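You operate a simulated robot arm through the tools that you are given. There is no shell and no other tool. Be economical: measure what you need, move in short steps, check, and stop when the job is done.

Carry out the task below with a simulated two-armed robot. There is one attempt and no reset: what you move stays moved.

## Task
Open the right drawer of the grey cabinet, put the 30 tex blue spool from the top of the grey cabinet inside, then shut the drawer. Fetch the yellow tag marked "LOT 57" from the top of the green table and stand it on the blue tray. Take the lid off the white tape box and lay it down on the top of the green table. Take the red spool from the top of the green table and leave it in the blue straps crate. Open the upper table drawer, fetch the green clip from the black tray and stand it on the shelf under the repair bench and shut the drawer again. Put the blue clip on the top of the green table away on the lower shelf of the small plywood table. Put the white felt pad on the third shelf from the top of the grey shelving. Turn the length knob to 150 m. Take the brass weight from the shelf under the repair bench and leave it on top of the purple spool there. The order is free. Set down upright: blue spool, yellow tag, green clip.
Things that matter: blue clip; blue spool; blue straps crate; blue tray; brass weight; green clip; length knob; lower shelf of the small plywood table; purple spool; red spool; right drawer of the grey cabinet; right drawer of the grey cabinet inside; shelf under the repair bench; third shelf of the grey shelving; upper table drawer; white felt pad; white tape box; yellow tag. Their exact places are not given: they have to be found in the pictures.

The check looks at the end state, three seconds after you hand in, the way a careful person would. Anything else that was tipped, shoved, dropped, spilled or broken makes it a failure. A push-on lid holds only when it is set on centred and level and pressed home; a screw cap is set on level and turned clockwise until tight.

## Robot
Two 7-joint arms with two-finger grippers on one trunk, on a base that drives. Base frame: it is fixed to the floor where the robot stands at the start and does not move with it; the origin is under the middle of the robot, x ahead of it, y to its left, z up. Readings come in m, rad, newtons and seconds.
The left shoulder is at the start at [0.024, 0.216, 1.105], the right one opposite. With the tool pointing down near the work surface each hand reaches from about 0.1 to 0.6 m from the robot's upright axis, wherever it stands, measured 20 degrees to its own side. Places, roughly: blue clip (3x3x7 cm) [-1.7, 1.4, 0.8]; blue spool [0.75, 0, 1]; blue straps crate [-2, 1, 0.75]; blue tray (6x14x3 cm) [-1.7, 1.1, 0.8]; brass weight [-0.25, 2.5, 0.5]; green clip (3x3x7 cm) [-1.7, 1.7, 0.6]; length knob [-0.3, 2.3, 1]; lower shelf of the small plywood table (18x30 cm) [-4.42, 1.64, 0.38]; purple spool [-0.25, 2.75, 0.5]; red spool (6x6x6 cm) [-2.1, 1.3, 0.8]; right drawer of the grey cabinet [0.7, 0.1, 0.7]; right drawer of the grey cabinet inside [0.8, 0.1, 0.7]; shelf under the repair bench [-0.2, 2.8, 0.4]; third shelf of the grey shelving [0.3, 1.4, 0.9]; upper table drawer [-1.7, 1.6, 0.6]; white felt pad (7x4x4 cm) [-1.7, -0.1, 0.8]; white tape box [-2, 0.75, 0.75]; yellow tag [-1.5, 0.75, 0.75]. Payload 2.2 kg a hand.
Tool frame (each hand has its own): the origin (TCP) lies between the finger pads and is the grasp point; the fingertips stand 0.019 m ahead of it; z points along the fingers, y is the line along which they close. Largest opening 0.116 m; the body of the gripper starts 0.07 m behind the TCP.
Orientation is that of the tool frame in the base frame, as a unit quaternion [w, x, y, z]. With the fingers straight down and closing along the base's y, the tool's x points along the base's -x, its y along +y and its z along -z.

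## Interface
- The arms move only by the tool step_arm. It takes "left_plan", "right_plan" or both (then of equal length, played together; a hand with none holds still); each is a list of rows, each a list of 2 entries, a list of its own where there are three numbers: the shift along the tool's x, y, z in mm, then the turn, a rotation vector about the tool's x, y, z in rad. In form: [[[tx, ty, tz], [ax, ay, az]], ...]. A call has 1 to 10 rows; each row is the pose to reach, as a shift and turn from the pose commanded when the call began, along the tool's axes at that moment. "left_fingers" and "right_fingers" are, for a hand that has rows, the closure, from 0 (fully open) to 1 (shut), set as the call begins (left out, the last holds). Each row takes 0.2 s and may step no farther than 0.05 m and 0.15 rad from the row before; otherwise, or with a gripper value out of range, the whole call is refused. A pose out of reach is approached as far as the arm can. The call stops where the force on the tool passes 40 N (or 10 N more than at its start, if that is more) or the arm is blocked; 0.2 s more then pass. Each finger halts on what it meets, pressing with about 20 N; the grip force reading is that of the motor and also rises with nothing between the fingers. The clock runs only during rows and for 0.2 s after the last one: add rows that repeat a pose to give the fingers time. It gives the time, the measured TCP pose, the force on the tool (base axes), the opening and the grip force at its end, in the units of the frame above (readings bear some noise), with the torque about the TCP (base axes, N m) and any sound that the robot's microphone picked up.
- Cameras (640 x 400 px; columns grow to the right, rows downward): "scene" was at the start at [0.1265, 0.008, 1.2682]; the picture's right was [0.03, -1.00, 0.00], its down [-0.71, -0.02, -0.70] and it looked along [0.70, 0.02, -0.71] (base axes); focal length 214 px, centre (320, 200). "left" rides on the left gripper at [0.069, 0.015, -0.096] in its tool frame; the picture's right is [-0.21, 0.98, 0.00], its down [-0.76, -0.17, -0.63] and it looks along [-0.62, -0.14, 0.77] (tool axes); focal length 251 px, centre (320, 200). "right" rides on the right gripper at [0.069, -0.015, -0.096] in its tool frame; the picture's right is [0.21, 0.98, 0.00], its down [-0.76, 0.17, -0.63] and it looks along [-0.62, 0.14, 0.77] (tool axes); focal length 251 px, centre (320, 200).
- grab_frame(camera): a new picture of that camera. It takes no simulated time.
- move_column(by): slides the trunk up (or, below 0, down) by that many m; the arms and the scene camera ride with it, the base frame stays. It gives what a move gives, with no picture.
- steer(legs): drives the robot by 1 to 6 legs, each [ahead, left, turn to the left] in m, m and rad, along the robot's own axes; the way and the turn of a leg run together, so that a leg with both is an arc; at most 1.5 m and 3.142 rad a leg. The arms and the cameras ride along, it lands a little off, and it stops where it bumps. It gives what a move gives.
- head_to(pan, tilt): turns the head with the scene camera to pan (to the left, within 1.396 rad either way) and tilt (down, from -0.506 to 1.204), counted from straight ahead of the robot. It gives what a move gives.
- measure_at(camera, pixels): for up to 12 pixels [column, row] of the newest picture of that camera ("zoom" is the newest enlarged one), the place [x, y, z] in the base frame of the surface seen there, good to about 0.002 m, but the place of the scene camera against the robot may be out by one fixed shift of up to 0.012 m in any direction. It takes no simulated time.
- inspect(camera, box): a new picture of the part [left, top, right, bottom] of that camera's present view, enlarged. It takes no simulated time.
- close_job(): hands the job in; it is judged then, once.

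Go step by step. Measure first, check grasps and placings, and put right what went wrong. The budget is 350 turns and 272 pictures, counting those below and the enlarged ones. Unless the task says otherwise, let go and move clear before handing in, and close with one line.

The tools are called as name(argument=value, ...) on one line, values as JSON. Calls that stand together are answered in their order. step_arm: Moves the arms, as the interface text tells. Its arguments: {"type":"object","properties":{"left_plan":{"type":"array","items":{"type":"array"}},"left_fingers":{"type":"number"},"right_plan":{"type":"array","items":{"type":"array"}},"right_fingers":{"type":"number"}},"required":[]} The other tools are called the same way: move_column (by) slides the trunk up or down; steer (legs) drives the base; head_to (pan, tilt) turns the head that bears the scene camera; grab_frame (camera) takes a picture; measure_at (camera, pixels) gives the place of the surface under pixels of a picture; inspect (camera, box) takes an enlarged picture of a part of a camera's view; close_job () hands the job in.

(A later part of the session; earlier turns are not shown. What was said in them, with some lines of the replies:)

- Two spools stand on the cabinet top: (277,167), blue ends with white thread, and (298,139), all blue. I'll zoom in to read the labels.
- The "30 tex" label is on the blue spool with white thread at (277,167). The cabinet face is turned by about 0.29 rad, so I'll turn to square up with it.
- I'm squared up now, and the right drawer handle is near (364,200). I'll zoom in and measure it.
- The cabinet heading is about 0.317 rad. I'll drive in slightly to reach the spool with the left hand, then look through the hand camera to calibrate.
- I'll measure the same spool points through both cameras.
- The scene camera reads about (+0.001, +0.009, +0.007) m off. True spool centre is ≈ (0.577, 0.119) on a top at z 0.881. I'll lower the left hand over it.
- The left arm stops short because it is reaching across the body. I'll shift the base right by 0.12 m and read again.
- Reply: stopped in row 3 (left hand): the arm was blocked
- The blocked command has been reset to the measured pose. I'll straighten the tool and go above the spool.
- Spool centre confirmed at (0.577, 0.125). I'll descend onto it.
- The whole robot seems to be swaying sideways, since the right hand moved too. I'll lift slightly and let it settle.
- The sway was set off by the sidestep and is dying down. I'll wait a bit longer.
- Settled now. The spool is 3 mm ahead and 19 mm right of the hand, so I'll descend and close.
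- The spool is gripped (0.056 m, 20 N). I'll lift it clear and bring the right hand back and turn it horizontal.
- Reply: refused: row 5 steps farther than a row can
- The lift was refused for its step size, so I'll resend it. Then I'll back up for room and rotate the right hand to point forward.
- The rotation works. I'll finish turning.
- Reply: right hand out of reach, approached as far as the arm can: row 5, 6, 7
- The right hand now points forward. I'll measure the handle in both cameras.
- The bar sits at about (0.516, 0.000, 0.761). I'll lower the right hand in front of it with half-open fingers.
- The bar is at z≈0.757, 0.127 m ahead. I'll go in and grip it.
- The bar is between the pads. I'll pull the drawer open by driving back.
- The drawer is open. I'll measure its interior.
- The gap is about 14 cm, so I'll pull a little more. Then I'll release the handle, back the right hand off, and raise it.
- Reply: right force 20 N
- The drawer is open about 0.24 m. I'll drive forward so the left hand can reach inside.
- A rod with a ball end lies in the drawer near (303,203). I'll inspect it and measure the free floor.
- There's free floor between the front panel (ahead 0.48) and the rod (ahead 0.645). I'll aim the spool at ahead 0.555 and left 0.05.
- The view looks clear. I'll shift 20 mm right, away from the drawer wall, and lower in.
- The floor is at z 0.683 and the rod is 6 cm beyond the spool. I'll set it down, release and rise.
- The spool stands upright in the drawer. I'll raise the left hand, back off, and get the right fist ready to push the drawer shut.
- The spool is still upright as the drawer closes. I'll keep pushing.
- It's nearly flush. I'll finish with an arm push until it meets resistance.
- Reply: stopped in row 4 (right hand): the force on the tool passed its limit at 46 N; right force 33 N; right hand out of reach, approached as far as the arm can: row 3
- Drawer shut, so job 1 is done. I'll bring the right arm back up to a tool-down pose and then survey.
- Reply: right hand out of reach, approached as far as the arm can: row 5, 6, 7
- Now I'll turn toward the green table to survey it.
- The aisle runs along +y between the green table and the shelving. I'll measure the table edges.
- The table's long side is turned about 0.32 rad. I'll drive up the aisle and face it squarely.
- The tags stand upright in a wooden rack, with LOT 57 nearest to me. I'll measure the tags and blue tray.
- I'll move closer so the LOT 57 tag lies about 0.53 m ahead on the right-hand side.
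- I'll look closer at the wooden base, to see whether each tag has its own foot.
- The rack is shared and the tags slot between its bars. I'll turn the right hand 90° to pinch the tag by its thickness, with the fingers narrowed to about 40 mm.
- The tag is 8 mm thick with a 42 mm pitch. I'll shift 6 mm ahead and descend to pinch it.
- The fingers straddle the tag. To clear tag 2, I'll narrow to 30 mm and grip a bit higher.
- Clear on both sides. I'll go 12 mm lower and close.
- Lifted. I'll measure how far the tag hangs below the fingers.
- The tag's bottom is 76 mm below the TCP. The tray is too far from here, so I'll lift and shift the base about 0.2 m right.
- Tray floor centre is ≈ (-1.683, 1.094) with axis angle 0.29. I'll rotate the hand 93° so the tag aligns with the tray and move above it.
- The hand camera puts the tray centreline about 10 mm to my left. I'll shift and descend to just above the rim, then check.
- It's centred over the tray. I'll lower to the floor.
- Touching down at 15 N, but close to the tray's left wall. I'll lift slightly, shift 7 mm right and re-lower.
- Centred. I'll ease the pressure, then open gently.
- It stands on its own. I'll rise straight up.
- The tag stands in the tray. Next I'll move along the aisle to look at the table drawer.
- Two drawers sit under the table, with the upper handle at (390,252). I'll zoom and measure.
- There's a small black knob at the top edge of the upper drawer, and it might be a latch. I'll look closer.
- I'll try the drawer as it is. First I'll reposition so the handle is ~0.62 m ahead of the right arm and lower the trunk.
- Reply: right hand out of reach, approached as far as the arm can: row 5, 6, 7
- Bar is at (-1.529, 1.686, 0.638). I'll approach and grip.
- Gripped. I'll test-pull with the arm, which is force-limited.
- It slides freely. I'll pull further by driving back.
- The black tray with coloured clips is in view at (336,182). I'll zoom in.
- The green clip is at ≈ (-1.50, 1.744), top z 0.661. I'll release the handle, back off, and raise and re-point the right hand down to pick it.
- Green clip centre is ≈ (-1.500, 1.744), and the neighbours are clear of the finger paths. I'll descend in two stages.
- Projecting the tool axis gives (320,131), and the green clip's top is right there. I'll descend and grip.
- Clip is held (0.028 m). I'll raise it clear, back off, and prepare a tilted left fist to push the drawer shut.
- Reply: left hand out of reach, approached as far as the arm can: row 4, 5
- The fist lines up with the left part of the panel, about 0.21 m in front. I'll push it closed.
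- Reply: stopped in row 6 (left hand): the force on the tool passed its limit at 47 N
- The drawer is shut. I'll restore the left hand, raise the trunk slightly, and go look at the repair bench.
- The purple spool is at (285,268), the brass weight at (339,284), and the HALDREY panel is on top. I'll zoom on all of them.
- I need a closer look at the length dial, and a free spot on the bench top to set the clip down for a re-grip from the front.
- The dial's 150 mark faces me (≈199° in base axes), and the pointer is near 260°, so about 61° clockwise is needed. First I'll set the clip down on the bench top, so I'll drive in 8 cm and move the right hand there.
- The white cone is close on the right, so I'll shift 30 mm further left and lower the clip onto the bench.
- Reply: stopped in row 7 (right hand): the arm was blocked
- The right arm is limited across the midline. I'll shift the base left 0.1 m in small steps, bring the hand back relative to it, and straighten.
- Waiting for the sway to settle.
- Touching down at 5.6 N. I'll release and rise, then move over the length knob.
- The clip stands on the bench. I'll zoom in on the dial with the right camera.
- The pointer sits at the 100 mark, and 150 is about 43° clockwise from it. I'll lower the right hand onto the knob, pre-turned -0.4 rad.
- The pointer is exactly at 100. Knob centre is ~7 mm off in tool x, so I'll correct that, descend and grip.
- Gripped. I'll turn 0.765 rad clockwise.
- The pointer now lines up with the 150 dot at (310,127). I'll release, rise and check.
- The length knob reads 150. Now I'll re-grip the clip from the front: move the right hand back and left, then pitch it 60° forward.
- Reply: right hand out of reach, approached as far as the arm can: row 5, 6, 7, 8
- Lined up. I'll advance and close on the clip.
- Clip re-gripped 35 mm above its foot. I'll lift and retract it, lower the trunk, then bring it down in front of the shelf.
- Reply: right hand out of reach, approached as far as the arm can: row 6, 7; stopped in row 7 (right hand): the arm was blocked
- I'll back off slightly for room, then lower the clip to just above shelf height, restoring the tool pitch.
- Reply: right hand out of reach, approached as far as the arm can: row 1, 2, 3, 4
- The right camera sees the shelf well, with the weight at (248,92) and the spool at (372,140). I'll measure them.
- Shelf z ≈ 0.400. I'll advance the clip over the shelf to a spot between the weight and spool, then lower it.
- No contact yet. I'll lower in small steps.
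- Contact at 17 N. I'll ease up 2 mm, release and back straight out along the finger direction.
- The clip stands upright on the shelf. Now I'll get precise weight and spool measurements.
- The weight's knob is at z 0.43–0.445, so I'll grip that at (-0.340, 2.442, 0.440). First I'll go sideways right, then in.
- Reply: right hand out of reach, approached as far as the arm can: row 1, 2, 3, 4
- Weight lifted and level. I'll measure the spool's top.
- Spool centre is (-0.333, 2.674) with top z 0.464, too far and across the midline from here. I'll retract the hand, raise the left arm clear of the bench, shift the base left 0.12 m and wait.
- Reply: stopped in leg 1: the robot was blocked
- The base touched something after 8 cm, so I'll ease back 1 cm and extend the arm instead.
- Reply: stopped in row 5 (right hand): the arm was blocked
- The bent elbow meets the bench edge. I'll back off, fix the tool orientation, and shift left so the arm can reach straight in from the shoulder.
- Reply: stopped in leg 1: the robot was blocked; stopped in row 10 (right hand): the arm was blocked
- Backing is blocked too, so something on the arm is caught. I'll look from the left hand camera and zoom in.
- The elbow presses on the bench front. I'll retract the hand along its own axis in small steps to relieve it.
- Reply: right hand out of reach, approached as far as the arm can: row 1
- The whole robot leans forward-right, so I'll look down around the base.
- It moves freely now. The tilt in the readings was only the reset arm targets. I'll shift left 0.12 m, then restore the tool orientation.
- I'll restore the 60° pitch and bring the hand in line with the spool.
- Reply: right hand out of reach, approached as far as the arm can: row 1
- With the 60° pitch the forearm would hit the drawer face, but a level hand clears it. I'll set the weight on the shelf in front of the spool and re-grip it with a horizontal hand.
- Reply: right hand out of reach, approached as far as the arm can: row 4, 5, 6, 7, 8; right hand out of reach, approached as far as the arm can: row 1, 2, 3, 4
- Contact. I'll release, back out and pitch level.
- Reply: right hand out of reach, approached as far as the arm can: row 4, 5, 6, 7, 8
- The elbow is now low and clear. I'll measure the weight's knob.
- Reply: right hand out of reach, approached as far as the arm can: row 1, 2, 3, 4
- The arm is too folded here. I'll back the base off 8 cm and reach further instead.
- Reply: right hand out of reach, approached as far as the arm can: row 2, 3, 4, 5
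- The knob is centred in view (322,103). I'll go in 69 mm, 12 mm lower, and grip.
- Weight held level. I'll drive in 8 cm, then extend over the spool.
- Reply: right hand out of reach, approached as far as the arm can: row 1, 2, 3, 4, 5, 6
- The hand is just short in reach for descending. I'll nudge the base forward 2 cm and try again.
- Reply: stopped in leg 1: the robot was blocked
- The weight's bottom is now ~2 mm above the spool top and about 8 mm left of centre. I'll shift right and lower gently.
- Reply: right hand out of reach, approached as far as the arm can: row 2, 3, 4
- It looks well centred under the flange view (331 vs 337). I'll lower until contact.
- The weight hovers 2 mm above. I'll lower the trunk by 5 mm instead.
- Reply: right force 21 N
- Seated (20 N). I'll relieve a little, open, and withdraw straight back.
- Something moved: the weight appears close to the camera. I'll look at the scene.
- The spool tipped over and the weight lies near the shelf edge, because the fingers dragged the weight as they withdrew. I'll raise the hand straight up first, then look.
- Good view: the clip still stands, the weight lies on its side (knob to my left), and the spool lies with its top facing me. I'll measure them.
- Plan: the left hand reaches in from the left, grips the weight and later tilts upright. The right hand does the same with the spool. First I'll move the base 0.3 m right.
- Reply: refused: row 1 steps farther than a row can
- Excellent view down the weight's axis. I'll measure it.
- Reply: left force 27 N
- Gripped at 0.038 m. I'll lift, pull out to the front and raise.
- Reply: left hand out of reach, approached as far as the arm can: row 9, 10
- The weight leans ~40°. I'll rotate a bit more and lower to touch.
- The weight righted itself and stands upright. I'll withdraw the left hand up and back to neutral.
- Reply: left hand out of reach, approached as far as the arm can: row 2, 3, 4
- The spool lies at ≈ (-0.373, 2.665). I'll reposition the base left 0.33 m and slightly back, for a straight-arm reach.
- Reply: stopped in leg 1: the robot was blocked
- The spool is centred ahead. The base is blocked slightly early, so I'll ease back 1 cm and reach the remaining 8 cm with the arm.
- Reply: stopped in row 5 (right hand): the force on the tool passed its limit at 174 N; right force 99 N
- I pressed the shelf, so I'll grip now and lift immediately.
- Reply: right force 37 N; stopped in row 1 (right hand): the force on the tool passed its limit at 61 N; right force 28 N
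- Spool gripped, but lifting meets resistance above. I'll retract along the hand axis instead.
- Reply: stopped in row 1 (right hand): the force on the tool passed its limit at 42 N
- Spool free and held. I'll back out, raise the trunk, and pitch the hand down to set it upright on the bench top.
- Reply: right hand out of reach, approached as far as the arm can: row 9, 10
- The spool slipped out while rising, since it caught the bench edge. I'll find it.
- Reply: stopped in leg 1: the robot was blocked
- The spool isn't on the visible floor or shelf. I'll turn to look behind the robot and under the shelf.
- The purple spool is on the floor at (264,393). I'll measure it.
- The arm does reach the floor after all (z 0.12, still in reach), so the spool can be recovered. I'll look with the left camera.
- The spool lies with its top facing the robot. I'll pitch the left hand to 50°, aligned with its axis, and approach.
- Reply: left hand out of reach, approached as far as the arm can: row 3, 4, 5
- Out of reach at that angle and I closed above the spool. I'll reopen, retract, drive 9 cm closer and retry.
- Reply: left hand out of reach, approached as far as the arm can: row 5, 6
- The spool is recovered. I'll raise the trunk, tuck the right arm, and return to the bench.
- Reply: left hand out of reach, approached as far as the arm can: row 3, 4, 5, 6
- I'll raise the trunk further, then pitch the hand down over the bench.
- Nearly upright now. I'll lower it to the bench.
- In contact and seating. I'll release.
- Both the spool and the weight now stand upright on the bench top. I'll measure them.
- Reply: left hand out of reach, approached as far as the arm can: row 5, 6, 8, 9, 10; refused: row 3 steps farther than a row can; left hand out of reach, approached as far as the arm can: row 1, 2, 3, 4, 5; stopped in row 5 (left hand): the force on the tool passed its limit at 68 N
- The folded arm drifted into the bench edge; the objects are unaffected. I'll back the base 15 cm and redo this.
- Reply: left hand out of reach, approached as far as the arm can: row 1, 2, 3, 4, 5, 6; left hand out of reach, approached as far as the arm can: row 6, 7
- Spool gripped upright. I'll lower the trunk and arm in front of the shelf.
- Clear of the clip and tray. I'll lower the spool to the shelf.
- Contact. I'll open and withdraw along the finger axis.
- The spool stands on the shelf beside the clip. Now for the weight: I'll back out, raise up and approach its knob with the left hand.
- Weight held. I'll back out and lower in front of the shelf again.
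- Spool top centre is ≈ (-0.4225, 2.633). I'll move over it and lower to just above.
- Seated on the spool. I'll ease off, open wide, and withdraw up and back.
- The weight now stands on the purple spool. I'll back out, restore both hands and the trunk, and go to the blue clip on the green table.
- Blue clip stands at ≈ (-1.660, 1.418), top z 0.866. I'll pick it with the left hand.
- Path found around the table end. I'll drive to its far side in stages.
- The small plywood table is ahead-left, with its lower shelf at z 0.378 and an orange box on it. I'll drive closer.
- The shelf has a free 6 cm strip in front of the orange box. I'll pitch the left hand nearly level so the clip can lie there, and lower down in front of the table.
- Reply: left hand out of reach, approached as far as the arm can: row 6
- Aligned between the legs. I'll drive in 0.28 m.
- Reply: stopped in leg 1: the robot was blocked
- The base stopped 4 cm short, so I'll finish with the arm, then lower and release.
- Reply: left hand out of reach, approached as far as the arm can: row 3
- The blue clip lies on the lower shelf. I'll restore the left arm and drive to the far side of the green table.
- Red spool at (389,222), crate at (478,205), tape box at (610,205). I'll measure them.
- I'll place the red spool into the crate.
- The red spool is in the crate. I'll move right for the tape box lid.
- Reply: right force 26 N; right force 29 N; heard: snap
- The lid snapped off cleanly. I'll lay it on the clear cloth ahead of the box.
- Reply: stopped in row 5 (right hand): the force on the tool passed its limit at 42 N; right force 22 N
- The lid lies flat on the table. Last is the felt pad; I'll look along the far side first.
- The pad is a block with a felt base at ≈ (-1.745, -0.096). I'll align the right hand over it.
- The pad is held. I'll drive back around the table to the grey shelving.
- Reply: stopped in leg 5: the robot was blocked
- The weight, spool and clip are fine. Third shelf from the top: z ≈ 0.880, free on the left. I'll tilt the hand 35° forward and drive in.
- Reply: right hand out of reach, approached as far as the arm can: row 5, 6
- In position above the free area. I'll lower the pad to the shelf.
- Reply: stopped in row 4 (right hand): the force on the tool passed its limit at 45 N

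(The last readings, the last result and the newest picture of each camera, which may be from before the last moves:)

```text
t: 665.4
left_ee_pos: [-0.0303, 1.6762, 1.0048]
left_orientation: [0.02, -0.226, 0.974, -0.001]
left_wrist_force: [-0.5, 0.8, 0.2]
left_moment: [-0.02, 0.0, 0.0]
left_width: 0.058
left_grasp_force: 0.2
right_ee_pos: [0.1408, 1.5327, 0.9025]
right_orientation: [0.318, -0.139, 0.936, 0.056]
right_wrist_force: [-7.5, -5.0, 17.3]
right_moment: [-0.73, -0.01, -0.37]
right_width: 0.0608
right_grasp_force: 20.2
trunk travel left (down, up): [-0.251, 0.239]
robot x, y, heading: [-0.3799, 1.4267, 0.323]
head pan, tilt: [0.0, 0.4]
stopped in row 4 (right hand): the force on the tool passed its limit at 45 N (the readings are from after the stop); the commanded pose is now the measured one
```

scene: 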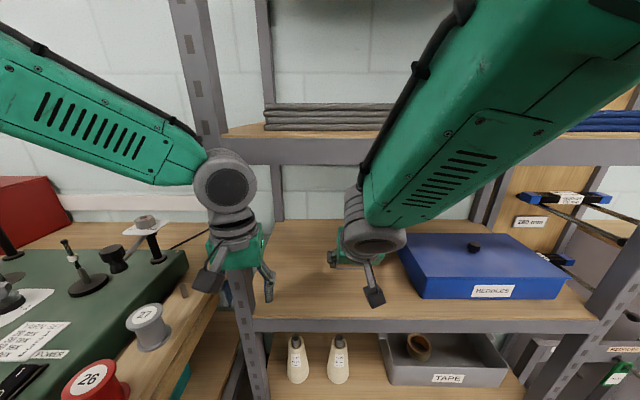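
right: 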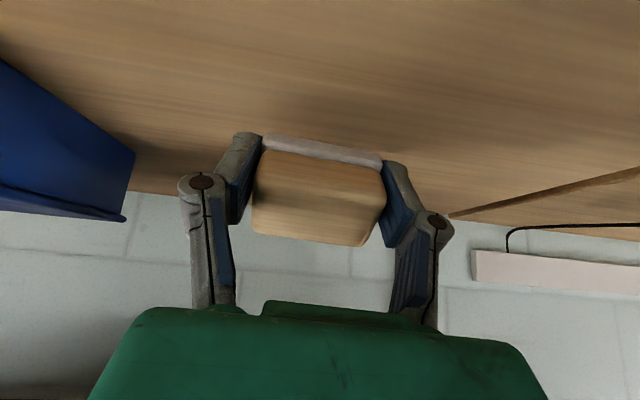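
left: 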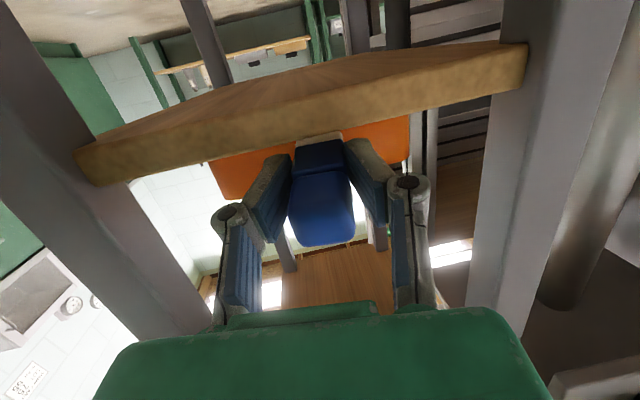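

Contact. I'll ease up, release, and withdraw up and back.

step_arm(right_plan=[[[-2, 0, -2], [0, 0, 0]], [[-2, 0, -2], [0, 0, 0]]])

step_arm(right_plan=[[[0, 0, 0], [0, 0, 0]], [[0, 0, 0], [0, 0, 0]], [[0, 0, 0], [0, 0, 0]], [[0, 0, -30], [0, 0, 0]], [[0, 0, -70], [0, 0, 0]]], right_fingers=0.1)

grab_frame(camera="right")

```text
t: 666.0
left_ee_pos: [-0.0289, 1.6749, 1.0033]
left_orientation: [0.02, -0.226, 0.974, -0.002]
left_wrist_force: [0.3, -0.9, 0.0]
left_moment: [0.0, -0.01, 0.04]
left_width: 0.0579
left_grasp_force: 0.0
right_ee_pos: [0.1407, 1.5343, 0.9027]
right_orientation: [0.315, -0.14, 0.937, 0.057]
right_wrist_force: [0.3, 0.4, -1.2]
right_moment: [-0.03, -0.01, 0.0]
right_width: 0.0608
right_grasp_force: 20.0
trunk travel left (down, up): [-0.251, 0.239]
robot x, y, heading: [-0.381, 1.4278, 0.323]
head pan, tilt: [0.0, 0.4]
```

```text
t: 667.2
left_ee_pos: [-0.03, 1.6759, 1.0044]
left_orientation: [0.021, -0.226, 0.974, -0.001]
left_wrist_force: [0.1, -0.3, -0.4]
left_moment: [0.0, 0.02, 0.01]
left_width: 0.0578
left_grasp_force: 0.0
right_ee_pos: [0.0977, 1.5217, 0.9605]
right_orientation: [0.317, -0.139, 0.937, 0.056]
right_wrist_force: [-0.5, 0.6, -0.2]
right_moment: [-0.01, -0.03, -0.01]
right_width: 0.1044
right_grasp_force: 0.1
trunk travel left (down, up): [-0.251, 0.239]
robot x, y, heading: [-0.3821, 1.4278, 0.318]
head pan, tilt: [0.0, 0.4]
```

```text
11 pictures are left
```

right: 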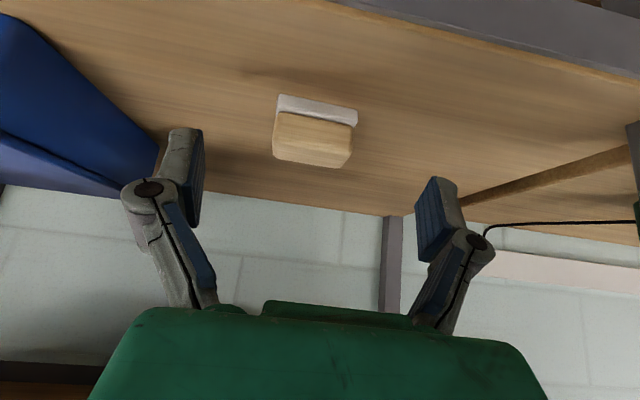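

The pad sits flat on the third shelf. I'll back clear and take a last look at the table.

steer(legs=[[-0.3, 0, 0]])

steer(legs=[[0, 0, 2.6]])

head_to(pan=0.3, tilt=0.55)

grab_frame(camera="scene")

```text
t: 669.2
left_ee_pos: [-0.3162, 1.5792, 1.0041]
left_orientation: [0.02, -0.223, 0.975, -0.003]
left_wrist_force: [-0.3, 0.2, -0.1]
left_moment: [-0.01, -0.02, 0.01]
left_width: 0.058
left_grasp_force: 0.1
right_ee_pos: [-0.1872, 1.4262, 0.9605]
right_orientation: [0.316, -0.135, 0.937, 0.055]
right_wrist_force: [0.3, -0.3, 0.2]
right_moment: [0.0, -0.04, -0.05]
right_width: 0.1041
right_grasp_force: 0.1
trunk travel left (down, up): [-0.251, 0.239]
robot x, y, heading: [-0.6662, 1.3324, 0.308]
head pan, tilt: [0.0, 0.4]
```

```text
t: 675.8
left_ee_pos: [-1.0945, 1.2926, 1.004]
left_orientation: [-0.007, 0.999, -0.033, -0.021]
left_wrist_force: [-0.9, -0.4, -0.2]
left_moment: [0.02, 0.05, 0.0]
left_width: 0.0581
left_grasp_force: 0.0
right_ee_pos: [-1.1274, 1.4915, 0.9612]
right_orientation: [-0.029, 0.94, -0.109, -0.321]
right_wrist_force: [-1.0, 0.7, -0.3]
right_moment: [0.02, 0.01, 0.01]
right_width: 0.1044
right_grasp_force: 0.0
trunk travel left (down, up): [-0.251, 0.239]
robot x, y, heading: [-0.6687, 1.3345, 2.936]
head pan, tilt: [0.0, 0.4]
```

```text
t: 676.6
left_ee_pos: [-1.0924, 1.2924, 1.0068]
left_orientation: [-0.007, 0.999, -0.034, -0.022]
left_wrist_force: [-1.0, -0.4, -0.7]
left_moment: [-0.01, 0.01, 0.02]
left_width: 0.0579
left_grasp_force: 0.1
right_ee_pos: [-1.1251, 1.489, 0.9637]
right_orientation: [-0.028, 0.94, -0.109, -0.322]
right_wrist_force: [-0.1, -0.6, -0.7]
right_moment: [0.01, 0.03, 0.04]
right_width: 0.1044
right_grasp_force: 0.1
trunk travel left (down, up): [-0.251, 0.239]
robot x, y, heading: [-0.6665, 1.332, 2.935]
head pan, tilt: [0.3, 0.55]
```

```text
10 pictures are left
```

scene: 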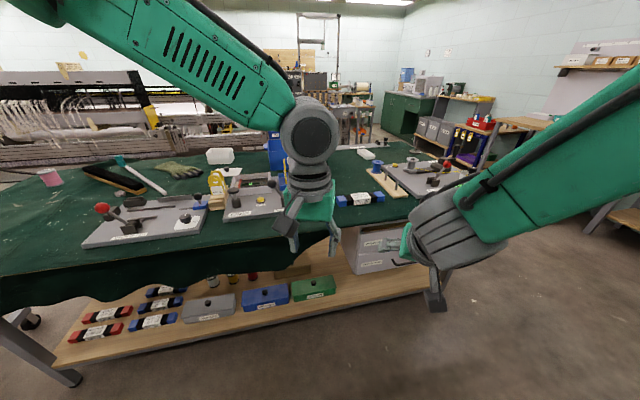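

The table is in order, with its drawer shut and the box open. An earlier view showed the tag still upright in the tray. Both hands are empty and clear, so I'm handing in.

close_job()

```text
The job is handed in.
```

All nine tasks are done and the job is handed in. The purple spool and brass weight fell while I was stacking them, and the spool ended up on the floor. I picked both up and restacked them on the bench shelf, and the spool now stands nearer the front edge than it did at first.
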